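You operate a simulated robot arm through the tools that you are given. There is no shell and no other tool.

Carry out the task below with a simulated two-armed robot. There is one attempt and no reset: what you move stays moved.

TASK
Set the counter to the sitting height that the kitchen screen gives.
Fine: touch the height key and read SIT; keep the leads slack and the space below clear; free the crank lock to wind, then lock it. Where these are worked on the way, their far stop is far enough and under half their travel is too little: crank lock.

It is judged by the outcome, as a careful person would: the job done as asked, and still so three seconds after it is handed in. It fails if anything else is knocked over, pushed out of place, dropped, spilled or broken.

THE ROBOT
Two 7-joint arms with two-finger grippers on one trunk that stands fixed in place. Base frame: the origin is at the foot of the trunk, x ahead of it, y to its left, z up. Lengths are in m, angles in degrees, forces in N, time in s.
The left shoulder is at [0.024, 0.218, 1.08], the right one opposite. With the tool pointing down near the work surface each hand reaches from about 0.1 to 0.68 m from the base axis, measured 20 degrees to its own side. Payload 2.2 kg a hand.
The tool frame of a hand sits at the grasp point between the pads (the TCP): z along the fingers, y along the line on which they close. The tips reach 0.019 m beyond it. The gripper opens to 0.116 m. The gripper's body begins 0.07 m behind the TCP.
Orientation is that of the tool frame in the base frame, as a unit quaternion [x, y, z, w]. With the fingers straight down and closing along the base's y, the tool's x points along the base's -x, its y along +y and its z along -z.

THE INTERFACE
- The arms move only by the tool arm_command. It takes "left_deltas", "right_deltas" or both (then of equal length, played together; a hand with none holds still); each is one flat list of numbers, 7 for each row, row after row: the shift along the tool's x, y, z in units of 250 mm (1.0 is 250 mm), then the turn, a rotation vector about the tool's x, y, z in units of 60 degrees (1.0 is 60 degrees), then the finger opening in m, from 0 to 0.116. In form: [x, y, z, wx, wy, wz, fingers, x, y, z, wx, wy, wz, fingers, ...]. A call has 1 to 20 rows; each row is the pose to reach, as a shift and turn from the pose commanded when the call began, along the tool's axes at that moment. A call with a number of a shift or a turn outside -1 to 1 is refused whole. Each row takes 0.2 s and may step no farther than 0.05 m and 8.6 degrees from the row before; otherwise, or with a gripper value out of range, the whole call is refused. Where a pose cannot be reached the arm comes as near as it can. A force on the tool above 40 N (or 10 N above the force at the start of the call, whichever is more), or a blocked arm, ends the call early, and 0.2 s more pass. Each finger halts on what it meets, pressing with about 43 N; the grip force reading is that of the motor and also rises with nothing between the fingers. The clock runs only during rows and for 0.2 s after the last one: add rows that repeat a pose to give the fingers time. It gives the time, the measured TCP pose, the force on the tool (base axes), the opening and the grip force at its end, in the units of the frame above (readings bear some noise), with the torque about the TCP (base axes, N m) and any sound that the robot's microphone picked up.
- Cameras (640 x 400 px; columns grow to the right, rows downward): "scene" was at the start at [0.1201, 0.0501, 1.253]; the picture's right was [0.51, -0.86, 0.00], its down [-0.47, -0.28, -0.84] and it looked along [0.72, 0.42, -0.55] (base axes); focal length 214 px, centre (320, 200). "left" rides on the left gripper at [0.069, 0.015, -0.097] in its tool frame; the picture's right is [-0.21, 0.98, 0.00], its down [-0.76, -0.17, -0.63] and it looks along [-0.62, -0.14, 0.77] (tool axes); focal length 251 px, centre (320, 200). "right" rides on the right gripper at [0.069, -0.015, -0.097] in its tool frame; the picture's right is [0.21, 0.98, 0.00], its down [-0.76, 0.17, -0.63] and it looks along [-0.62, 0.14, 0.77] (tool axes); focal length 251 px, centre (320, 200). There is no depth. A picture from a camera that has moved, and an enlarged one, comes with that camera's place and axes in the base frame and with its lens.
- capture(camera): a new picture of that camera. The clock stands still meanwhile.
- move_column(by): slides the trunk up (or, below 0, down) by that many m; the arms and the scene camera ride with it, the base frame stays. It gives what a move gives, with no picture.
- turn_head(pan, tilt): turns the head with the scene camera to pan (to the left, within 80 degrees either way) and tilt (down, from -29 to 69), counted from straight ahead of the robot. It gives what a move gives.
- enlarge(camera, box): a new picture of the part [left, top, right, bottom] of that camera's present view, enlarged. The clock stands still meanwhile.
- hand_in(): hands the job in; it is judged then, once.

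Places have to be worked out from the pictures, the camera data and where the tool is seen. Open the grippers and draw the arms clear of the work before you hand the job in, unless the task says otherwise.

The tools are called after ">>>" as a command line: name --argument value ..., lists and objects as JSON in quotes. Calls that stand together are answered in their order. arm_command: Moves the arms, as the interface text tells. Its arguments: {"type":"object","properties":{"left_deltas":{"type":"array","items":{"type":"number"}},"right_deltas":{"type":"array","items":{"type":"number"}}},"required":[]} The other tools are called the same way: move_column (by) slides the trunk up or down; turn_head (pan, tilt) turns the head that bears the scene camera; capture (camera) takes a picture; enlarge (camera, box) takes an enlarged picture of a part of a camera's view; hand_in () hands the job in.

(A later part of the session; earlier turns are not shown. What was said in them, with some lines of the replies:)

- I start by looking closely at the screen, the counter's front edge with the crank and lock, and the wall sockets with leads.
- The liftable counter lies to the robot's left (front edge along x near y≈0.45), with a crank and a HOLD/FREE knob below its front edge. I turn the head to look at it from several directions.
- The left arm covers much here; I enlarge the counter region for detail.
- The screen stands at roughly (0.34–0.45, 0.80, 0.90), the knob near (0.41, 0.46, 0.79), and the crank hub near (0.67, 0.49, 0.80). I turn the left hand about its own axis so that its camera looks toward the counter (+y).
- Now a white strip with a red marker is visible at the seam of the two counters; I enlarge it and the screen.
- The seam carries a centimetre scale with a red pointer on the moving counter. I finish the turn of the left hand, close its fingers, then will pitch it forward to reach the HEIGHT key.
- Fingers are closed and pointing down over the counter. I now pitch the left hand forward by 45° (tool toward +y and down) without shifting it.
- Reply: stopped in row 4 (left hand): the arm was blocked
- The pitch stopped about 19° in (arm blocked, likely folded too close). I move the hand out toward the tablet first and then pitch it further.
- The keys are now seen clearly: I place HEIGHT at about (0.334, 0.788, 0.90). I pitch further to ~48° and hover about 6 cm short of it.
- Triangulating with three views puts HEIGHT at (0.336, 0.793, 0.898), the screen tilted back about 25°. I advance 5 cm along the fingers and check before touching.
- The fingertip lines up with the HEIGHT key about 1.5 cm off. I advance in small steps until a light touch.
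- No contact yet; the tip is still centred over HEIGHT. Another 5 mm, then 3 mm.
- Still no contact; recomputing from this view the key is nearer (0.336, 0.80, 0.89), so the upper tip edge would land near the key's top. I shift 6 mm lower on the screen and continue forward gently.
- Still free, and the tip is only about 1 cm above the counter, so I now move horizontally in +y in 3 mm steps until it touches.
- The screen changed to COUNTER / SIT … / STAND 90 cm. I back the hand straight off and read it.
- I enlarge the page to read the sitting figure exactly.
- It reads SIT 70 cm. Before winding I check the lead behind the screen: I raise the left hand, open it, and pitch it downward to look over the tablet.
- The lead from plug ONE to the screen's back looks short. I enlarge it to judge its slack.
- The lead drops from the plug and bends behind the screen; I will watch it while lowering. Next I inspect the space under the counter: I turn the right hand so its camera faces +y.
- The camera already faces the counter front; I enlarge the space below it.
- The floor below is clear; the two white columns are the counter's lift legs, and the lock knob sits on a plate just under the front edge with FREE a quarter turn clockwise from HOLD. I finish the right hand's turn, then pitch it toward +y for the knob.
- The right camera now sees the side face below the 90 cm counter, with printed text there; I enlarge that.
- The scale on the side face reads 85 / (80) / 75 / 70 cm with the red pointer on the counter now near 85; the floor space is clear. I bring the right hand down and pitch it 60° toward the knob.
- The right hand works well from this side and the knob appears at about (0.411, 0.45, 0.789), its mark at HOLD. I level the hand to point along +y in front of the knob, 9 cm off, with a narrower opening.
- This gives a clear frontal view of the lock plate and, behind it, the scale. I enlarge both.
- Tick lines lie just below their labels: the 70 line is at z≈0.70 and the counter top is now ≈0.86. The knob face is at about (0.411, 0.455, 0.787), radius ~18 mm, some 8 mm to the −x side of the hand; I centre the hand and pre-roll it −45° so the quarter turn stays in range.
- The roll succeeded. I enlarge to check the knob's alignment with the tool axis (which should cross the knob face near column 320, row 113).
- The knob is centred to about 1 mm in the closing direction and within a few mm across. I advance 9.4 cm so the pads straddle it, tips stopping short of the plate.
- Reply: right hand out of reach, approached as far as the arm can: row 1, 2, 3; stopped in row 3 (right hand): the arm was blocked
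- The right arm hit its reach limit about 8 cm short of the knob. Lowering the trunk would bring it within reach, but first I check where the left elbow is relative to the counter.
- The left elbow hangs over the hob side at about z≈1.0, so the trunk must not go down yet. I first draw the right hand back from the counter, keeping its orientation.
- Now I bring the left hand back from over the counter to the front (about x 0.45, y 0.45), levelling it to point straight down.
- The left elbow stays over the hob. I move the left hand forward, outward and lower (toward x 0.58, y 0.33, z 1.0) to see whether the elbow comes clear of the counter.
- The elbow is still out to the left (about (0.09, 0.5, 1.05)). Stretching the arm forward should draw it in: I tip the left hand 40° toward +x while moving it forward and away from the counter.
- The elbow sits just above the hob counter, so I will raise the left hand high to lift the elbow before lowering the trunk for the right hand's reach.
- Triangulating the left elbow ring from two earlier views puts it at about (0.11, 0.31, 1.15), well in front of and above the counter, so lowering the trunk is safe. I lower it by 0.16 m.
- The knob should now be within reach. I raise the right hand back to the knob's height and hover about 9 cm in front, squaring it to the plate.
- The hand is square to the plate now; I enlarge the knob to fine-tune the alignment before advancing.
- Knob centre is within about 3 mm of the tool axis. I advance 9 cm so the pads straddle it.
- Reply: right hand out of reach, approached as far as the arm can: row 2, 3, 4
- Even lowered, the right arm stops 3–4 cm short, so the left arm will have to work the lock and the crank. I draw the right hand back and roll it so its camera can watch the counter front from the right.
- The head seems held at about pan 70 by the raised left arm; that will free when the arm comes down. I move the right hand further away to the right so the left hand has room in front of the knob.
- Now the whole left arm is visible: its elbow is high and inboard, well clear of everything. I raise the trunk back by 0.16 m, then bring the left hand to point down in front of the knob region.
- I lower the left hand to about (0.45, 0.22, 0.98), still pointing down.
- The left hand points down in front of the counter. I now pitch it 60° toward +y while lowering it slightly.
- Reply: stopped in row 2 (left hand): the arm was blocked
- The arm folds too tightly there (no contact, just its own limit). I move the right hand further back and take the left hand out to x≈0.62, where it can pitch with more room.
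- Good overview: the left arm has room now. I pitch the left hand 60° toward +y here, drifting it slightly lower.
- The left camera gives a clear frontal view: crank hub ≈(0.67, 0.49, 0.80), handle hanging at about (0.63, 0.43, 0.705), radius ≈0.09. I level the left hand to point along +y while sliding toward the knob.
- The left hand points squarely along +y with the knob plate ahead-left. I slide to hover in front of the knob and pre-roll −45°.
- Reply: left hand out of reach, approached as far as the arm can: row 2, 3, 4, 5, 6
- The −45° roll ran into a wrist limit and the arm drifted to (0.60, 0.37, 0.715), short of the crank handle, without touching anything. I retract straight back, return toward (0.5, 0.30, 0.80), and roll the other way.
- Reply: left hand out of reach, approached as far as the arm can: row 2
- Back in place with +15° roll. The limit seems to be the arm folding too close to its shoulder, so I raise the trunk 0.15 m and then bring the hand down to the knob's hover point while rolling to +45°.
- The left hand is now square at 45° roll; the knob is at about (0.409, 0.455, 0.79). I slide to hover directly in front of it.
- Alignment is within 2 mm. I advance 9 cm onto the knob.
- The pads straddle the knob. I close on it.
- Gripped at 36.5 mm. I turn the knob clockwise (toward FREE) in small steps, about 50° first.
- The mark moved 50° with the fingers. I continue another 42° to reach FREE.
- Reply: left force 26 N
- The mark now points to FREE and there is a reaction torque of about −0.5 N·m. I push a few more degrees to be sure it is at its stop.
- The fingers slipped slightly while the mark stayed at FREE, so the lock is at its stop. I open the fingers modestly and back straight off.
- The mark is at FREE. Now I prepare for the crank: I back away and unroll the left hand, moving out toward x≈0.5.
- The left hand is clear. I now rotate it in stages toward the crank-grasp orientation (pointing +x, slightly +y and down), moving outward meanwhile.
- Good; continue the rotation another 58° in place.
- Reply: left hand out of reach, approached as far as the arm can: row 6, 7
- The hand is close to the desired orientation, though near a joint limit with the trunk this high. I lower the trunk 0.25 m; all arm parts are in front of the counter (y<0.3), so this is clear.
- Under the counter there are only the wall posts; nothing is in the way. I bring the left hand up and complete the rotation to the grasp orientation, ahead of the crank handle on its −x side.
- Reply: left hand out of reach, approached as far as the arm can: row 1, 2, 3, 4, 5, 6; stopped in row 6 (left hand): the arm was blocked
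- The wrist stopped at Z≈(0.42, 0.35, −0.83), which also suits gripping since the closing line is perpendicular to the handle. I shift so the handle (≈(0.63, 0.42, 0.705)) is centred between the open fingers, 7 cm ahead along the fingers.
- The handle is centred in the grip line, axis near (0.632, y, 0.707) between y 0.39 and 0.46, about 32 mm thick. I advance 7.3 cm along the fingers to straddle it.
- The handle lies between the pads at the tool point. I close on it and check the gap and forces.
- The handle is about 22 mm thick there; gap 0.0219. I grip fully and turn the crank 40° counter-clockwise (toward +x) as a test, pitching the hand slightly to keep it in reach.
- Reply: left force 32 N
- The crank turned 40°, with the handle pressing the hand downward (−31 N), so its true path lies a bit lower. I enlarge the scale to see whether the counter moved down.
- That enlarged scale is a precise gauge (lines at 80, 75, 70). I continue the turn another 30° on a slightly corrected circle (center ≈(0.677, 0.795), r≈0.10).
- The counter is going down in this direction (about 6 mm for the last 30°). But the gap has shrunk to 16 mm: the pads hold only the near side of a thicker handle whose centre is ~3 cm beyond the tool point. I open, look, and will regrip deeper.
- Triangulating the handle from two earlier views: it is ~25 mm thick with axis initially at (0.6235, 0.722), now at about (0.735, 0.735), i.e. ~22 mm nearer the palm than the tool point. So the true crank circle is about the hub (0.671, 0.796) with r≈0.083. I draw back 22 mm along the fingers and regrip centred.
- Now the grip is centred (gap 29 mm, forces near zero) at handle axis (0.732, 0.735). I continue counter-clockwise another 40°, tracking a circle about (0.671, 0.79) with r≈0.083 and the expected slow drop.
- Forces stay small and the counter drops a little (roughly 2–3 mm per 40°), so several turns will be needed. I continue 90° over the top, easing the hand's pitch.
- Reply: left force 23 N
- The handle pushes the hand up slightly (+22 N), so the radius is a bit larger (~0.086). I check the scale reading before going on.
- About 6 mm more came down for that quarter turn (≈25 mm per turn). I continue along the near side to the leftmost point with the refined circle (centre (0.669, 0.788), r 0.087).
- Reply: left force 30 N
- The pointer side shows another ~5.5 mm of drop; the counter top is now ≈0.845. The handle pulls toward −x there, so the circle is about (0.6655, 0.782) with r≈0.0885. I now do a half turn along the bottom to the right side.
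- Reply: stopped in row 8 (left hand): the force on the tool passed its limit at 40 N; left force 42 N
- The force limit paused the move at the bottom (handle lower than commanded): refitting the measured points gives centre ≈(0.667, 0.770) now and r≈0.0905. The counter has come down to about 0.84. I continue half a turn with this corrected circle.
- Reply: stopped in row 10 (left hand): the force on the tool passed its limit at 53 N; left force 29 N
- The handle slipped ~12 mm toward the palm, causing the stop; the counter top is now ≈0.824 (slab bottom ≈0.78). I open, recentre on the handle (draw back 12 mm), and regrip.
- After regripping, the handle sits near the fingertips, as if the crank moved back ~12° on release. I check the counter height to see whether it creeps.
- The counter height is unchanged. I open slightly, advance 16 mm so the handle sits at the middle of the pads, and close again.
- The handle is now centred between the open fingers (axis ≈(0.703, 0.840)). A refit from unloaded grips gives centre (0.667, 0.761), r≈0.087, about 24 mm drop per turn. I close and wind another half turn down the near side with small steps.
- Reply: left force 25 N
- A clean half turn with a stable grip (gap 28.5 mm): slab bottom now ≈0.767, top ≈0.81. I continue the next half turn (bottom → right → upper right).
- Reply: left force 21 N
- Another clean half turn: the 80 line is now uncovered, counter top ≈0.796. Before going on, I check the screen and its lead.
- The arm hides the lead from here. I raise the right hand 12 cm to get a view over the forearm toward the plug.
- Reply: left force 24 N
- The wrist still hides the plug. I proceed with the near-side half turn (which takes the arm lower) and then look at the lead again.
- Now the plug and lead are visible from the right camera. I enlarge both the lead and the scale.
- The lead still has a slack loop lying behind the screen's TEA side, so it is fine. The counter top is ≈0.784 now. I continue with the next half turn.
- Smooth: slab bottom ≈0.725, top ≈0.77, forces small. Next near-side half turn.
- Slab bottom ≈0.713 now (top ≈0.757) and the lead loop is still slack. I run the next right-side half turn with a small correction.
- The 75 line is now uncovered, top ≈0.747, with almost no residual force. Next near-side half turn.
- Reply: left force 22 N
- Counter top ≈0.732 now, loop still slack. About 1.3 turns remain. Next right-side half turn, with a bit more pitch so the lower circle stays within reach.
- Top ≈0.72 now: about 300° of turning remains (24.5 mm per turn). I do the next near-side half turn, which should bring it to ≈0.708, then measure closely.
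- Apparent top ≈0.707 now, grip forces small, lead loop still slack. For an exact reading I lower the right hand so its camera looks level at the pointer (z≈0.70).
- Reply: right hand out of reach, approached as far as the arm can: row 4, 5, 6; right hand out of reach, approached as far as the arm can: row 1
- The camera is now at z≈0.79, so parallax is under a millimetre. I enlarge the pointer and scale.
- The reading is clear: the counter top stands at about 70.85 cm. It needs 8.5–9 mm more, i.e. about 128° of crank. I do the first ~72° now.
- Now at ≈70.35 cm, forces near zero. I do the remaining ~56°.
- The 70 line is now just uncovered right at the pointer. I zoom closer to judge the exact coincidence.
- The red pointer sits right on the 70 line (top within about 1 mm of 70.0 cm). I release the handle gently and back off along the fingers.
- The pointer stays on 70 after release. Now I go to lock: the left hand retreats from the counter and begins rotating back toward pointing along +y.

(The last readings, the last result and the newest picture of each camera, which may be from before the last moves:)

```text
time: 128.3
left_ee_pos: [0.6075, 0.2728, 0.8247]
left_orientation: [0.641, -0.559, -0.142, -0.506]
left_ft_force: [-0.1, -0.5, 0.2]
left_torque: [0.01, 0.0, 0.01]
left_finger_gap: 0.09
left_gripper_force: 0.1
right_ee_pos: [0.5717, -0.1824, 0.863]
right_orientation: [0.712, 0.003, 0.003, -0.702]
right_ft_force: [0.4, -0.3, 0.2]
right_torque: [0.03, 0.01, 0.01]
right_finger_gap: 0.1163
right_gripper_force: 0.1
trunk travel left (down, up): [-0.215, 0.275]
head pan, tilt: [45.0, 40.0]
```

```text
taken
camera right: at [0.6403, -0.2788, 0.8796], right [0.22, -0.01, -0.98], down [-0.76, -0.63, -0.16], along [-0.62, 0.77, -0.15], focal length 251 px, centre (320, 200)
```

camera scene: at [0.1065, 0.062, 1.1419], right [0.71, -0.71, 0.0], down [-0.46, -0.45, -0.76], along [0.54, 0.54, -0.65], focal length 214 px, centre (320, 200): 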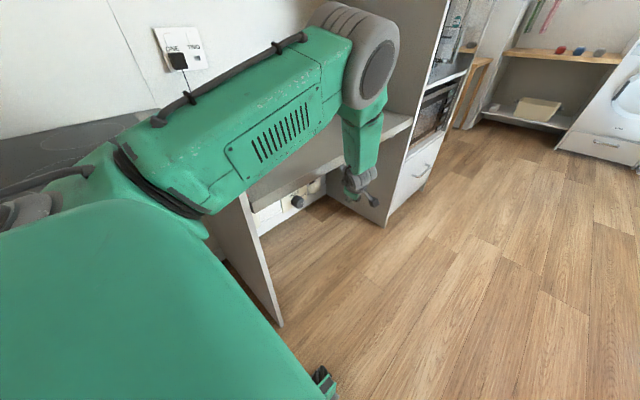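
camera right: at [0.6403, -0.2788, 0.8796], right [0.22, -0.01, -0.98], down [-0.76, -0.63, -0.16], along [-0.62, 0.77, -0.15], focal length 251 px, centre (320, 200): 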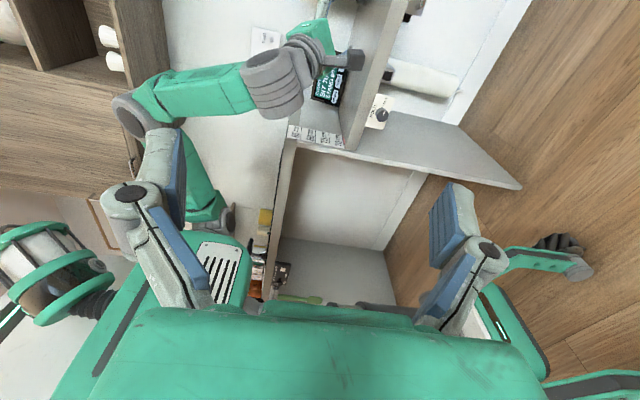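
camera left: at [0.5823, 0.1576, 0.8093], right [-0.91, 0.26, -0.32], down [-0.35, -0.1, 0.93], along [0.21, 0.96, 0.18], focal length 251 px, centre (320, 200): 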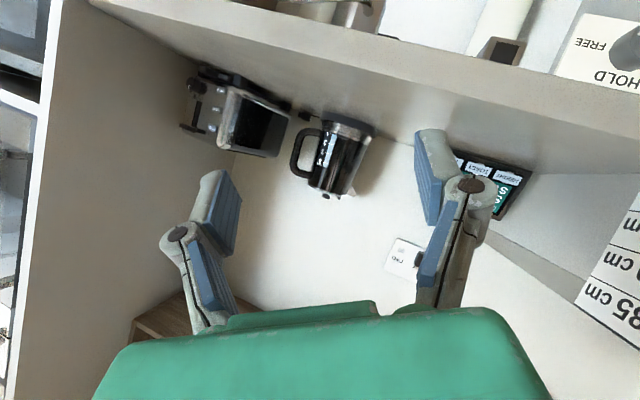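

All clear. I finish the rotation to point along +y and lower toward the knob's new height.

>>> arm_command --left_deltas '[0.025, 0.056, 0.016, -0.046, -0.09, 0.073, 0.09, 0.05, 0.111, 0.033, -0.092, -0.179, 0.146, 0.09, 0.075, 0.167, 0.05, -0.138, -0.269, 0.22, 0.085, 0.1, 0.223, 0.066, -0.184, -0.358, 0.293, 0.08, 0.125, 0.278, 0.083, -0.23, -0.448, 0.366, 0.075, 0.15, 0.334, 0.099, -0.276, -0.5375, 0.439, 0.07]'

>>> capture --camera "left"

>>> capture --camera "right"

```text
time: 129.7
left_ee_pos: [0.5585, 0.2843, 0.744]
left_orientation: [-0.5, 0.501, 0.5, 0.499]
left_ft_force: [0.9, 0.1, -0.6]
left_torque: [-0.04, 0.03, 0.0]
left_finger_gap: 0.0697
left_gripper_force: 0.0
right_ee_pos: [0.5722, -0.1829, 0.8614]
right_orientation: [0.712, 0.002, 0.003, -0.702]
right_ft_force: [-0.2, -0.7, 0.1]
right_torque: [-0.01, 0.0, 0.01]
right_finger_gap: 0.1162
right_gripper_force: 0.1
trunk travel left (down, up): [-0.215, 0.275]
head pan, tilt: [45.0, 40.0]
```

```text
taken
camera left: at [0.5451, 0.1872, 0.6761], right [-0.98, 0.0, 0.22], down [0.17, -0.63, 0.76], along [0.14, 0.78, 0.62], focal length 251 px, centre (320, 200)
```

left: 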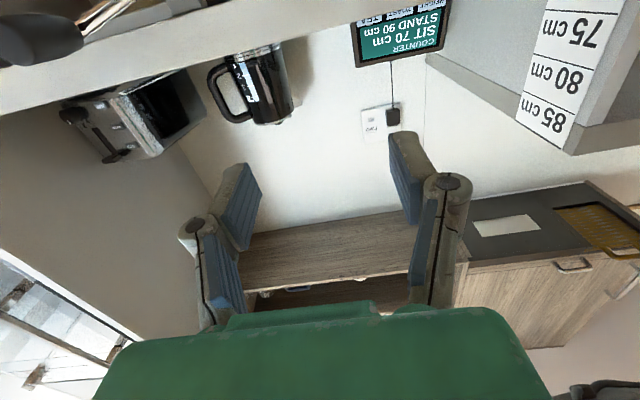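

```text
taken
camera right: at [0.6403, -0.2786, 0.88], right [0.22, -0.01, -0.98], down [-0.76, -0.63, -0.16], along [-0.62, 0.77, -0.15], focal length 251 px, centre (320, 200)
```

right: 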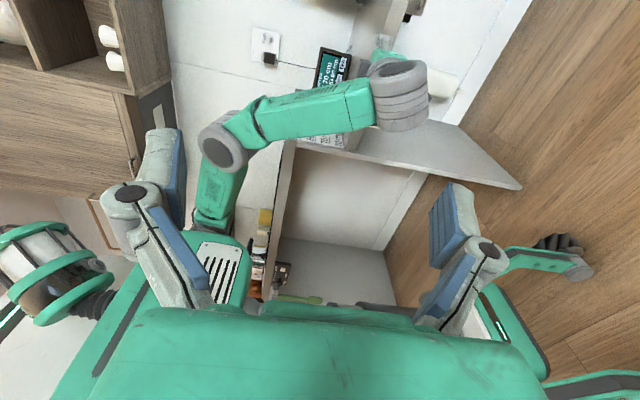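

The hand points along +y again. I roll it toward +135° in stages while moving to the knob's new position (≈(0.41, 0.455, 0.62)).

>>> arm_command --left_deltas '[0.057, 0.034, 0, 0, 0, 0.14, 0.07, 0.114, 0.069, 0, 0, 0, 0.28, 0.07, 0.171, 0.103, 0, 0, 0, 0.42, 0.07, 0.229, 0.137, 0, 0, 0, 0.56, 0.07, 0.286, 0.171, 0, 0, 0, 0.7, 0.07, 0.343, 0.206, 0, 0, 0, 0.84, 0.07, 0.4, 0.24, 0, 0, 0, 0.98, 0.07]'

>>> capture --camera "left"

```text
time: 131.3
left_ee_pos: [0.4978, 0.2834, 0.6457]
left_orientation: [-0.19, 0.682, 0.68, 0.19]
left_ft_force: [0.4, -0.4, -0.3]
left_torque: [-0.03, -0.04, -0.02]
left_finger_gap: 0.0701
left_gripper_force: 0.0
right_ee_pos: [0.5723, -0.1814, 0.8636]
right_orientation: [0.711, 0.001, 0.004, -0.703]
right_ft_force: [0.5, -0.8, 0.2]
right_torque: [0.0, 0.0, 0.01]
right_finger_gap: 0.116
right_gripper_force: 0.0
trunk travel left (down, up): [-0.215, 0.275]
head pan, tilt: [45.0, 40.0]
```

```text
taken
camera left: at [0.4324, 0.1862, 0.6239], right [-0.32, 0.0, 0.95], down [0.73, -0.63, 0.25], along [0.6, 0.78, 0.2], focal length 251 px, centre (320, 200)
```

left: 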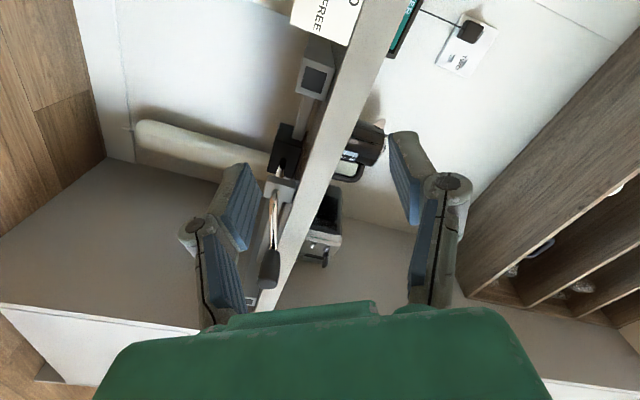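

Continuing the roll and approach.

>>> arm_command --left_deltas '[0.04, 0.011, 0.017, 0, 0, 0.14, 0.07, 0.08, 0.022, 0.034, 0, 0, 0.28, 0.07, 0.12, 0.033, 0.051, 0, 0, 0.42, 0.07, 0.16, 0.044, 0.069, 0, 0, 0.56, 0.07, 0.2, 0.055, 0.086, 0, 0, 0.7, 0.07, 0.24, 0.066, 0.103, 0, 0, 0.84, 0.07, 0.281, 0.077, 0.12, 0, 0, 0.98, 0.07]'

>>> capture --camera "left"

```text
time: 132.9
left_ee_pos: [0.429, 0.314, 0.6241]
left_orientation: [0.169, 0.688, 0.685, -0.169]
left_ft_force: [0.7, 0.2, -0.8]
left_torque: [-0.01, 0.01, 0.01]
left_finger_gap: 0.0698
left_gripper_force: 0.1
right_ee_pos: [0.5711, -0.1825, 0.8625]
right_orientation: [0.712, 0.002, 0.003, -0.702]
right_ft_force: [-0.1, 0.0, -0.2]
right_torque: [-0.01, -0.02, -0.02]
right_finger_gap: 0.1159
right_gripper_force: 0.1
trunk travel left (down, up): [-0.215, 0.275]
head pan, tilt: [45.0, 40.0]
```

```text
taken
camera left: at [0.375, 0.2173, 0.6709], right [0.64, 0.0, 0.76], down [0.59, -0.63, -0.5], along [0.48, 0.77, -0.41], focal length 251 px, centre (320, 200)
```

left: 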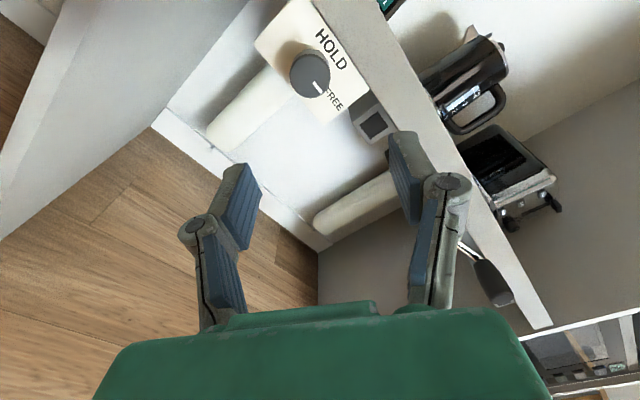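

The knob, mark at FREE, is at about (0.411, 0.455, 0.63). I align in front of it and finish the roll to ≈137°.

>>> arm_command --left_deltas '[0.024, -0.005, 0.06, 0, 0, 0.11, 0.07, 0.049, -0.01, 0.12, 0, 0, 0.22, 0.07, 0.073, -0.016, 0.184, 0, 0, 0.32, 0.07]'

>>> enlarge --camera "left" --box '[240, 20, 400, 170]'

```text
time: 133.7
left_ee_pos: [0.4092, 0.3579, 0.6287]
left_orientation: [0.282, 0.649, 0.648, -0.281]
left_ft_force: [0.0, 0.5, -0.3]
left_torque: [-0.01, -0.01, -0.01]
left_finger_gap: 0.0699
left_gripper_force: 0.3
right_ee_pos: [0.5708, -0.1825, 0.8629]
right_orientation: [0.712, 0.001, 0.004, -0.702]
right_ft_force: [-0.7, -0.5, 0.5]
right_torque: [-0.01, -0.01, 0.02]
right_finger_gap: 0.1161
right_gripper_force: 0.1
trunk travel left (down, up): [-0.215, 0.275]
head pan, tilt: [45.0, 40.0]
```

```text
2.67 times, centred on (320, 95) of left
camera zoom: at [0.3755, 0.2621, 0.6916], right [0.86, 0.0, 0.51], down [0.4, -0.64, -0.66], along [0.32, 0.77, -0.55], focal length 670 px, centre (320, 480)
```

zoom: 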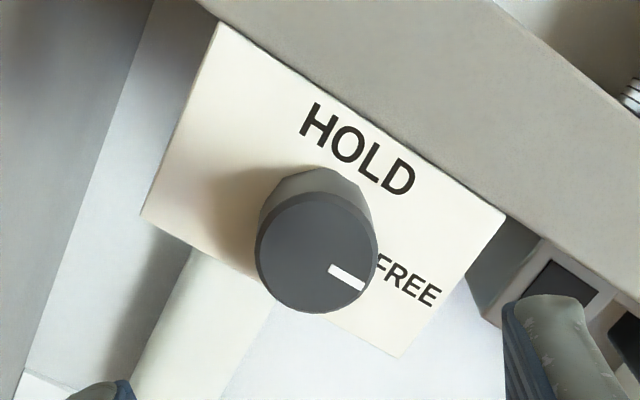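

Alignment is good. I narrow the opening and advance 9 cm onto the knob, then close.

>>> arm_command --left_deltas '[0, -0.003, 0.15, 0, 0, 0, 0.058, 0, -0.005, 0.28, 0, 0, 0, 0.058, 0, -0.005, 0.335, 0, 0, 0, 0.058, 0, -0.005, 0.368, 0, 0, 0, 0.058, 0, -0.005, 0.368, 0, 0, 0, 0.04, 0, -0.005, 0.368, 0, 0, 0, 0.02, 0, -0.005, 0.368, 0, 0, 0, 0.02]'

>>> capture --camera "left"

```text
time: 135.3
left_ee_pos: [0.4104, 0.4517, 0.6272]
left_orientation: [0.281, 0.65, 0.647, -0.281]
left_ft_force: [0.2, 2.3, 0.5]
left_torque: [-0.15, -0.01, -0.23]
left_finger_gap: 0.0365
left_gripper_force: 45.0
right_ee_pos: [0.5706, -0.1816, 0.863]
right_orientation: [0.712, 0.002, 0.003, -0.703]
right_ft_force: [-0.2, 0.4, -0.6]
right_torque: [0.01, -0.02, 0.03]
right_finger_gap: 0.1162
right_gripper_force: 0.0
trunk travel left (down, up): [-0.215, 0.275]
head pan, tilt: [45.0, 40.0]
```

```text
taken
camera left: at [0.3747, 0.3548, 0.6898], right [0.86, 0.0, 0.51], down [0.4, -0.63, -0.66], along [0.32, 0.77, -0.55], focal length 251 px, centre (320, 200)
```

left: 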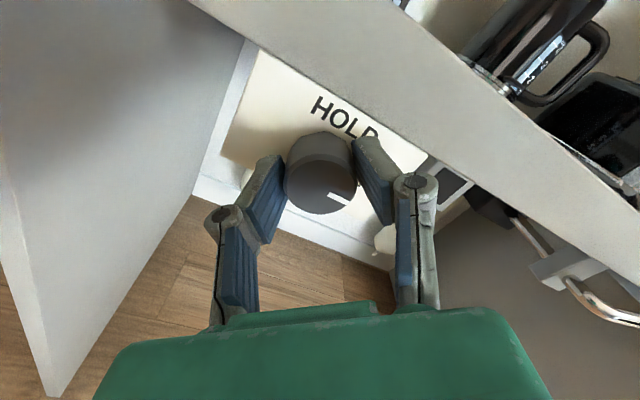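

Gripped with almost no side force. I turn the knob counter-clockwise toward HOLD, 50° first.

>>> arm_command --left_deltas '[0, 0, 0, 0, 0, -0.12, 0.02, 0, 0, 0, 0, 0, -0.24, 0.02, 0, 0, 0, 0, 0, -0.36, 0.02, 0, 0, 0, 0, 0, -0.48, 0.02, 0, 0, 0, 0, 0, -0.6, 0.02, 0, 0, 0, 0, 0, -0.72, 0.02, 0, 0, 0, 0, 0, -0.84, 0.02]'

>>> capture --camera "left"

```text
time: 136.9
left_ee_pos: [0.4081, 0.4511, 0.6267]
left_orientation: [-0.023, 0.71, 0.704, 0.023]
left_ft_force: [1.2, 0.3, -10.3]
left_torque: [-0.17, 0.02, -1.14]
left_finger_gap: 0.0364
left_gripper_force: 44.6
right_ee_pos: [0.5708, -0.1814, 0.8627]
right_orientation: [0.712, 0.002, 0.004, -0.702]
right_ft_force: [0.4, 0.5, 0.6]
right_torque: [-0.02, -0.02, 0.0]
right_finger_gap: 0.1159
right_gripper_force: 0.1
trunk travel left (down, up): [-0.215, 0.275]
head pan, tilt: [45.0, 40.0]
```

```text
taken
camera left: at [0.3406, 0.3547, 0.6393], right [0.15, 0.01, 0.99], down [0.77, -0.63, -0.11], along [0.63, 0.77, -0.1], focal length 251 px, centre (320, 200)
```

left: 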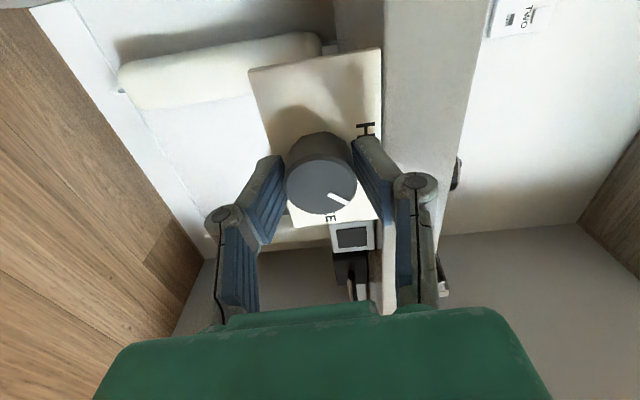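

The knob follows. I turn the remaining ~45° to the HOLD stop.

>>> arm_command --left_deltas '[0, 0, 0, 0, 0, -0.12, 0.02, 0, 0, 0, 0, 0, -0.24, 0.02, 0, 0, 0, 0, 0, -0.36, 0.02, 0, 0, 0, 0, 0, -0.48, 0.02, 0, 0, 0, 0, 0, -0.6, 0.02, 0, 0, 0, 0, 0, -0.7, 0.02, 0, 0, 0, 0, 0, -0.77, 0.02]'

>>> capture --camera "left"

```text
time: 138.5
left_ee_pos: [0.4113, 0.4522, 0.6269]
left_orientation: [-0.299, 0.642, 0.64, 0.297]
left_ft_force: [8.5, -4.5, -15.5]
left_torque: [-0.52, 0.49, -0.03]
left_finger_gap: 0.0364
left_gripper_force: 45.5
right_ee_pos: [0.5727, -0.1819, 0.862]
right_orientation: [0.712, 0.001, 0.003, -0.702]
right_ft_force: [0.6, 0.0, 0.4]
right_torque: [0.0, 0.01, -0.01]
right_finger_gap: 0.1159
right_gripper_force: 0.2
trunk travel left (down, up): [-0.215, 0.275]
head pan, tilt: [45.0, 40.0]
```

```text
taken
camera left: at [0.3558, 0.3546, 0.5857], right [-0.61, 0.0, 0.79], down [0.61, -0.63, 0.47], along [0.5, 0.78, 0.38], focal length 251 px, centre (320, 200)
```

left: 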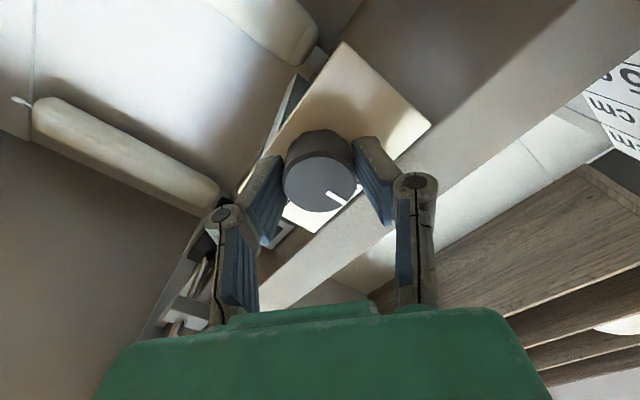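

There is a +0.5 N·m reaction, so the knob is against its HOLD stop. I open modestly and back straight off to verify.

>>> arm_command --left_deltas '[0, 0, 0, 0, 0, 0, 0.045, 0, 0, 0, 0, 0, 0, 0.056, 0, 0, -0.1, 0, 0, 0, 0.056, 0, 0, -0.25, 0, 0, 0, 0.06, 0, 0, -0.44, 0, 0, 0, 0.07, 0, 0, -0.6, 0, 0, 0, 0.07]'

>>> capture --camera "left"

>>> capture --camera "right"

```text
time: 139.9
left_ee_pos: [0.4106, 0.2991, 0.628]
left_orientation: [-0.298, 0.642, 0.641, 0.297]
left_ft_force: [-1.0, -0.6, -1.8]
left_torque: [-0.03, 0.01, -0.01]
left_finger_gap: 0.0699
left_gripper_force: 0.0
right_ee_pos: [0.5723, -0.1831, 0.8627]
right_orientation: [0.711, 0.002, 0.003, -0.703]
right_ft_force: [-0.3, 0.3, 1.3]
right_torque: [-0.04, -0.01, -0.02]
right_finger_gap: 0.116
right_gripper_force: 0.0
trunk travel left (down, up): [-0.215, 0.275]
head pan, tilt: [45.0, 40.0]
```

```text
taken
camera left: at [0.3555, 0.2039, 0.5867], right [-0.61, 0.0, 0.79], down [0.62, -0.63, 0.47], along [0.5, 0.78, 0.38], focal length 251 px, centre (320, 200)
```

left: 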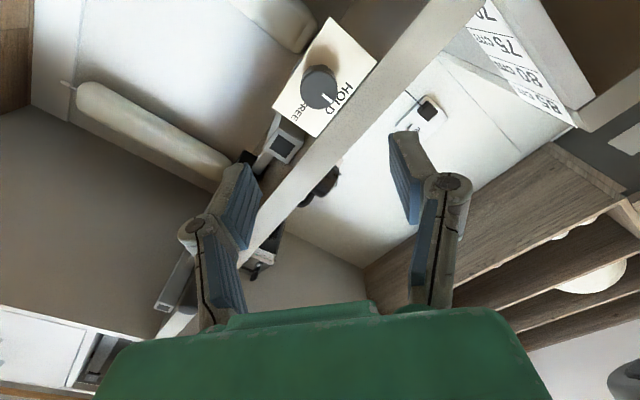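

```text
taken
camera right: at [0.64, -0.2797, 0.8797], right [0.22, -0.01, -0.98], down [-0.76, -0.63, -0.16], along [-0.62, 0.77, -0.15], focal length 251 px, centre (320, 200)
```

right: 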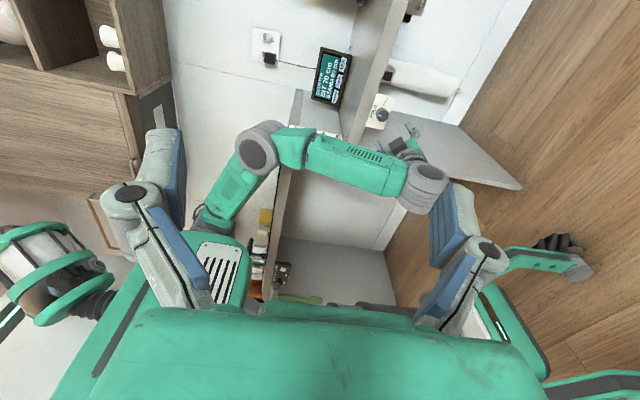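

I enlarge the lock plate and the screen's lead to confirm HOLD and slack.

>>> enlarge --camera "left" --box '[250, 10, 410, 140]'

>>> enlarge --camera "right" --box '[230, 10, 430, 150]'

>>> enlarge --camera "left" --box '[400, 0, 600, 140]'

```text
3.08 times, centred on (330, 75) of left
camera zoom: at [0.3555, 0.2039, 0.5867], right [-0.61, 0.0, 0.79], down [0.62, -0.63, 0.47], along [0.5, 0.78, 0.38], focal length 774 px, centre (289, 585)
```

zoom: 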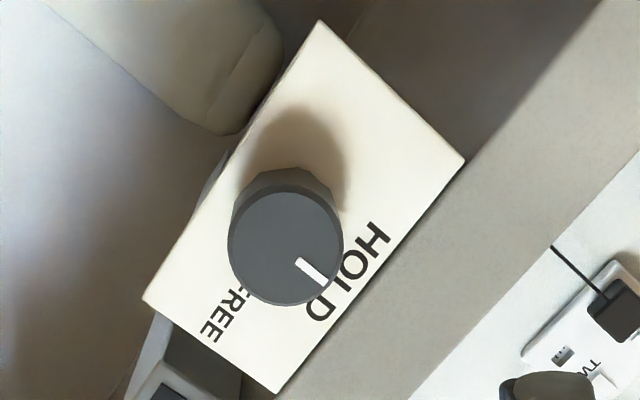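

```text
2.86 times, centred on (330, 80) of right
camera zoom: at [0.64, -0.2797, 0.8797], right [0.22, -0.01, -0.98], down [-0.76, -0.63, -0.16], along [-0.62, 0.77, -0.15], focal length 718 px, centre (291, 543)
```

zoom: 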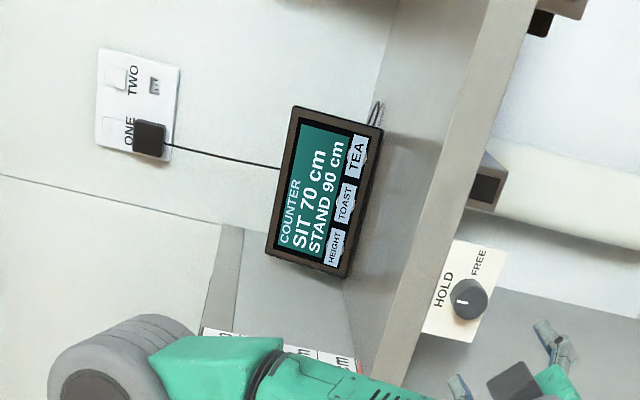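

```text
2.86 times, centred on (500, 70) of left
camera zoom: at [0.3555, 0.2039, 0.5867], right [-0.61, 0.0, 0.79], down [0.62, -0.63, 0.47], along [0.5, 0.78, 0.38], focal length 718 px, centre (-194, 571)
```

zoom: 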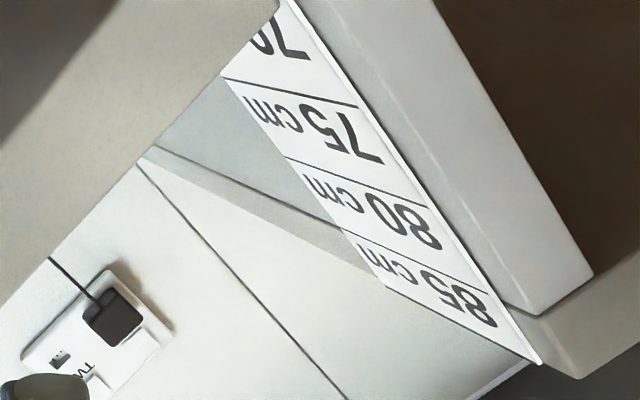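

The mark is back at HOLD, the screen stands as before and its lead still has a slack loop. I draw the left hand clear with the gripper open.

>>> arm_command --left_deltas '[0, 0, -0.15, 0, 0, 0, 0.08, -0.125, -0.025, -0.25, 0, 0, 0, 0.1, -0.25, -0.05, -0.32, 0, 0, 0, 0.116, -0.375, -0.075, -0.38, 0, 0, 0, 0.116, -0.502, -0.101, -0.4, 0, 0, 0, 0.116]'

>>> capture --camera "right"

>>> enlarge --camera "right" --box '[280, 110, 370, 170]'

>>> capture --camera "scene"

```text
time: 141.1
left_ee_pos: [0.5094, 0.1993, 0.7092]
left_orientation: [-0.298, 0.643, 0.64, 0.297]
left_ft_force: [-0.2, -0.3, -0.6]
left_torque: [-0.01, 0.0, -0.04]
left_finger_gap: 0.116
left_gripper_force: 0.0
right_ee_pos: [0.5724, -0.1815, 0.8637]
right_orientation: [0.712, 0.001, 0.003, -0.702]
right_ft_force: [-0.5, 0.1, -0.1]
right_torque: [0.01, -0.01, -0.02]
right_finger_gap: 0.116
right_gripper_force: 0.0
trunk travel left (down, up): [-0.215, 0.275]
head pan, tilt: [45.0, 40.0]
```

```text
taken
camera right: at [0.6401, -0.2786, 0.8802], right [0.22, -0.01, -0.97], down [-0.76, -0.63, -0.16], along [-0.62, 0.77, -0.15], focal length 251 px, centre (320, 200)
```

right: 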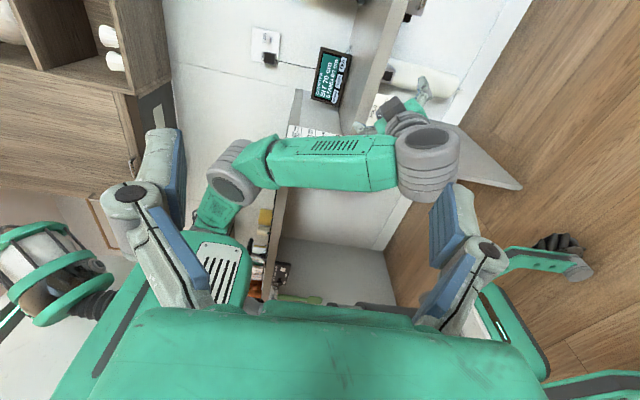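

```text
6.67 times, centred on (325, 140) of right
camera zoom: at [0.6401, -0.2786, 0.8802], right [0.22, -0.01, -0.97], down [-0.76, -0.63, -0.16], along [-0.62, 0.77, -0.15], focal length 1676 px, centre (287, 600)
```

zoom: 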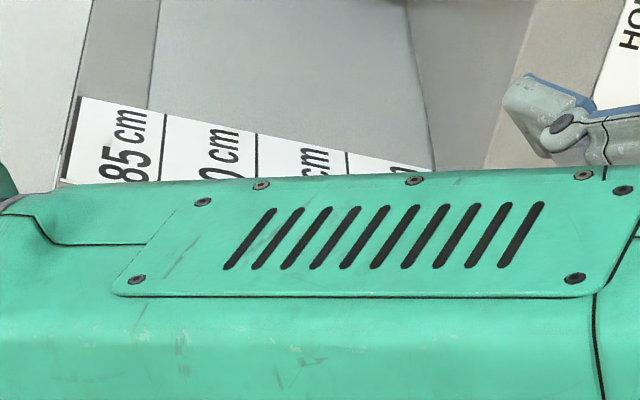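

```text
taken
camera scene: at [0.105, 0.0589, 1.2324], right [0.71, -0.71, -0.01], down [-0.46, -0.45, -0.77], along [0.54, 0.54, -0.64], focal length 214 px, centre (320, 200)
```

scene: 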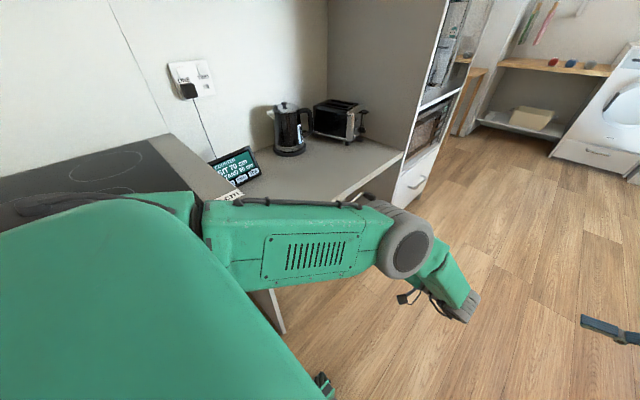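

The forearm now hides the scale, so I swing the left hand outward and up (still well in front of the counter) to verify the final reading.

>>> arm_command --left_deltas '[-0.147, -0.02, 0.05, 0, 0, 0, 0.116, -0.295, -0.04, 0.1, 0, 0, 0, 0.116, -0.442, -0.06, 0.12, 0, 0, 0, 0.116, -0.589, -0.08, 0.12, 0, 0, 0, 0.116]'

>>> capture --camera "right"

```text
time: 142.1
left_ee_pos: [0.6216, 0.2295, 0.8095]
left_orientation: [-0.298, 0.642, 0.641, 0.297]
left_ft_force: [0.4, 1.2, 1.0]
left_torque: [-0.06, 0.01, 0.0]
left_finger_gap: 0.1157
left_gripper_force: 0.0
right_ee_pos: [0.5715, -0.1829, 0.8636]
right_orientation: [0.711, 0.002, 0.003, -0.703]
right_ft_force: [-0.2, -0.9, -0.7]
right_torque: [0.0, -0.02, 0.02]
right_finger_gap: 0.1162
right_gripper_force: 0.1
trunk travel left (down, up): [-0.215, 0.275]
head pan, tilt: [45.0, 40.0]
```

```text
taken
camera right: at [0.6402, -0.2791, 0.8799], right [0.22, -0.01, -0.98], down [-0.76, -0.63, -0.16], along [-0.62, 0.77, -0.15], focal length 251 px, centre (320, 200)
```

right: 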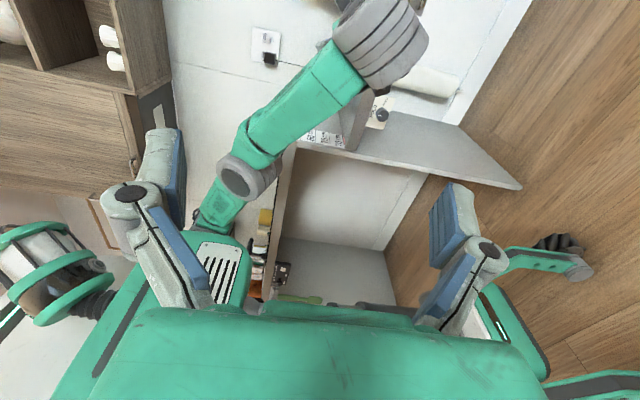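

The scale is visible again; I enlarge the pointer and knob for the final check.

>>> enlarge --camera "right" --box '[300, 85, 400, 165]'

>>> enlarge --camera "right" --box '[325, 125, 365, 155]'

>>> enlarge --camera "scene" --box '[150, 40, 410, 220]'

```text
5.00 times, centred on (350, 125) of right
camera zoom: at [0.6402, -0.2791, 0.8799], right [0.22, -0.01, -0.98], down [-0.76, -0.63, -0.16], along [-0.62, 0.77, -0.15], focal length 1257 px, centre (170, 575)
```

zoom: 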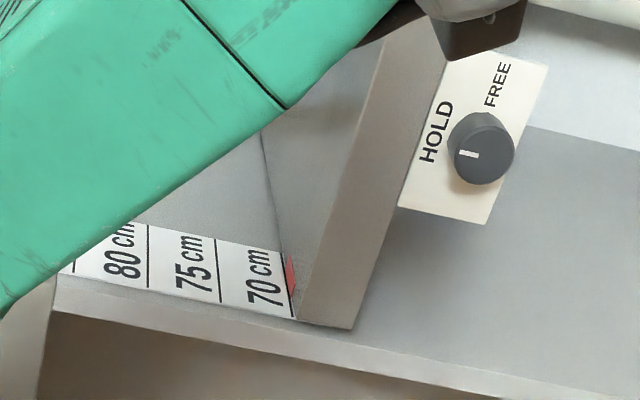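

```text
13.33 times, centred on (345, 140) of right
camera zoom: at [0.6402, -0.2791, 0.8799], right [0.22, -0.01, -0.98], down [-0.76, -0.63, -0.16], along [-0.62, 0.77, -0.15], focal length 3352 px, centre (-13, 1000)
```

zoom: 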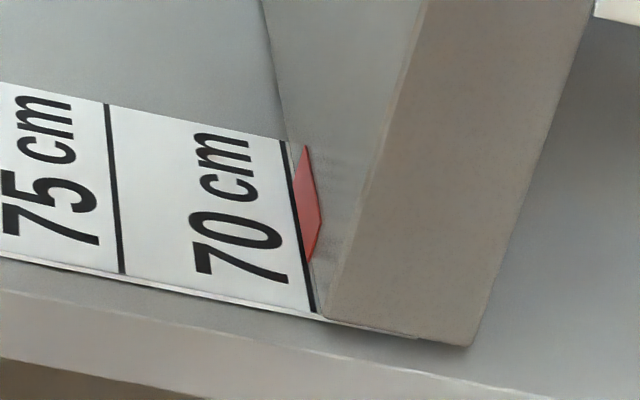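

```text
2.22 times, centred on (280, 130) of scene
camera zoom: at [0.1055, 0.0586, 1.2324], right [0.71, -0.71, -0.01], down [-0.46, -0.45, -0.77], along [0.54, 0.54, -0.64], focal length 477 px, centre (409, 356)
```

zoom: 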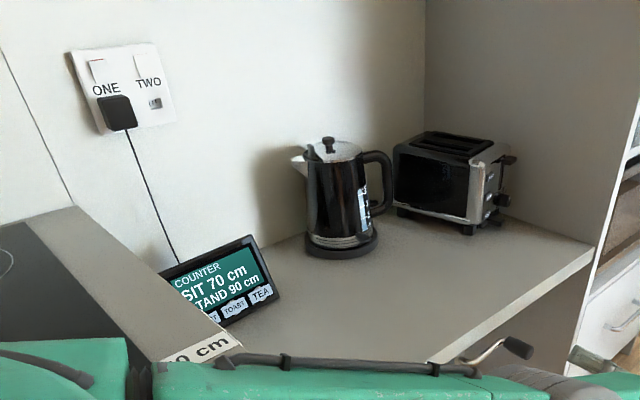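

The pointer is on 70 cm, the lock mark is at HOLD, the lead hangs slack and nothing else has moved. I draw the left hand a bit further back before handing in.

>>> arm_command --left_deltas '[0, 0, -0.12, 0, 0, 0, 0.116, 0, 0, -0.24, 0, 0, 0, 0.116, 0, 0, -0.32, 0, 0, 0, 0.116]'

>>> capture --camera "right"

>>> capture --camera "scene"

```text
time: 142.5
left_ee_pos: [0.613, 0.2137, 0.8139]
left_orientation: [-0.299, 0.643, 0.64, 0.296]
left_ft_force: [-0.7, 0.5, 0.0]
left_torque: [-0.01, -0.02, -0.05]
left_finger_gap: 0.116
left_gripper_force: 0.1
left hand out of reach, approached as far as the arm can: row 1
right_ee_pos: [0.5671, -0.1816, 0.865]
right_orientation: [0.712, 0.004, 0.005, -0.702]
right_ft_force: [-0.3, 0.1, 0.3]
right_torque: [-0.04, 0.0, -0.01]
right_finger_gap: 0.1163
right_gripper_force: 0.0
trunk travel left (down, up): [-0.215, 0.275]
head pan, tilt: [45.0, 40.0]
stopped in row 1 (left hand): the arm was blocked; the commanded pose is now the measured one
```

```text
taken
camera right: at [0.6352, -0.278, 0.8834], right [0.23, -0.01, -0.97], down [-0.76, -0.63, -0.17], along [-0.61, 0.77, -0.15], focal length 251 px, centre (320, 200)
```

right: 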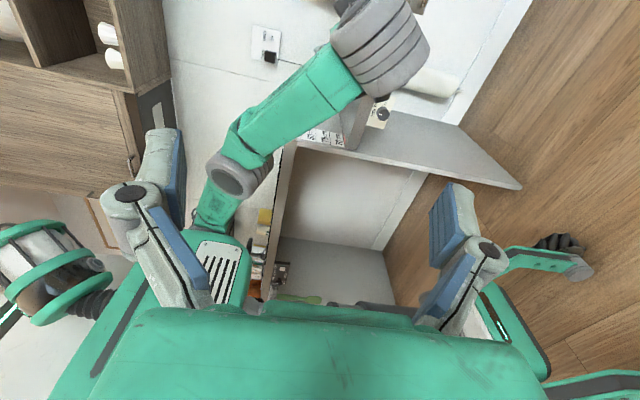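

```text
taken
camera scene: at [0.1045, 0.0586, 1.2326], right [0.71, -0.71, 0.0], down [-0.46, -0.45, -0.77], along [0.54, 0.54, -0.64], focal length 214 px, centre (320, 200)
```

scene: 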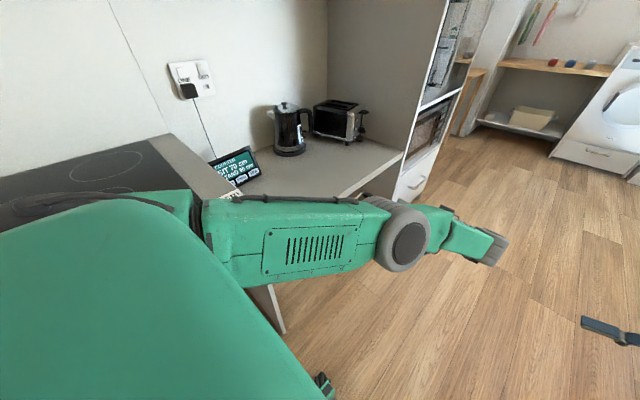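

The left hand is at its fold limit but already 24 cm clear of the counter, open and touching nothing; the counter is at 70 cm and locked. I hand the job in.

>>> hand_in

```text
The job is handed in.
```

The counter is set to 70 cm, the height the screen gives for SIT, and the crank lock is back at HOLD. I have handed the job in.

- **Height:** the red pointer sits on the 70 cm line. I judge the top to be within about 1 mm of it, and it did not move when I released the crank or turned the lock.
- **Crank lock:** I turned it to the FREE stop, wound the counter down, then turned it back to the HOLD stop.
- **Leads and space below:** the screen's lead still has a slack loop behind it. The floor under the counter is clear.
- **Everything else:** the screen, kettle and toaster are standing where they were, and I saw nothing moved or knocked over.
- **Arms:** both grippers are open and the hands are clear of the counter. The left arm reached its limit before I could draw it further back, so its fingertips are about 24 cm in front of the edge.
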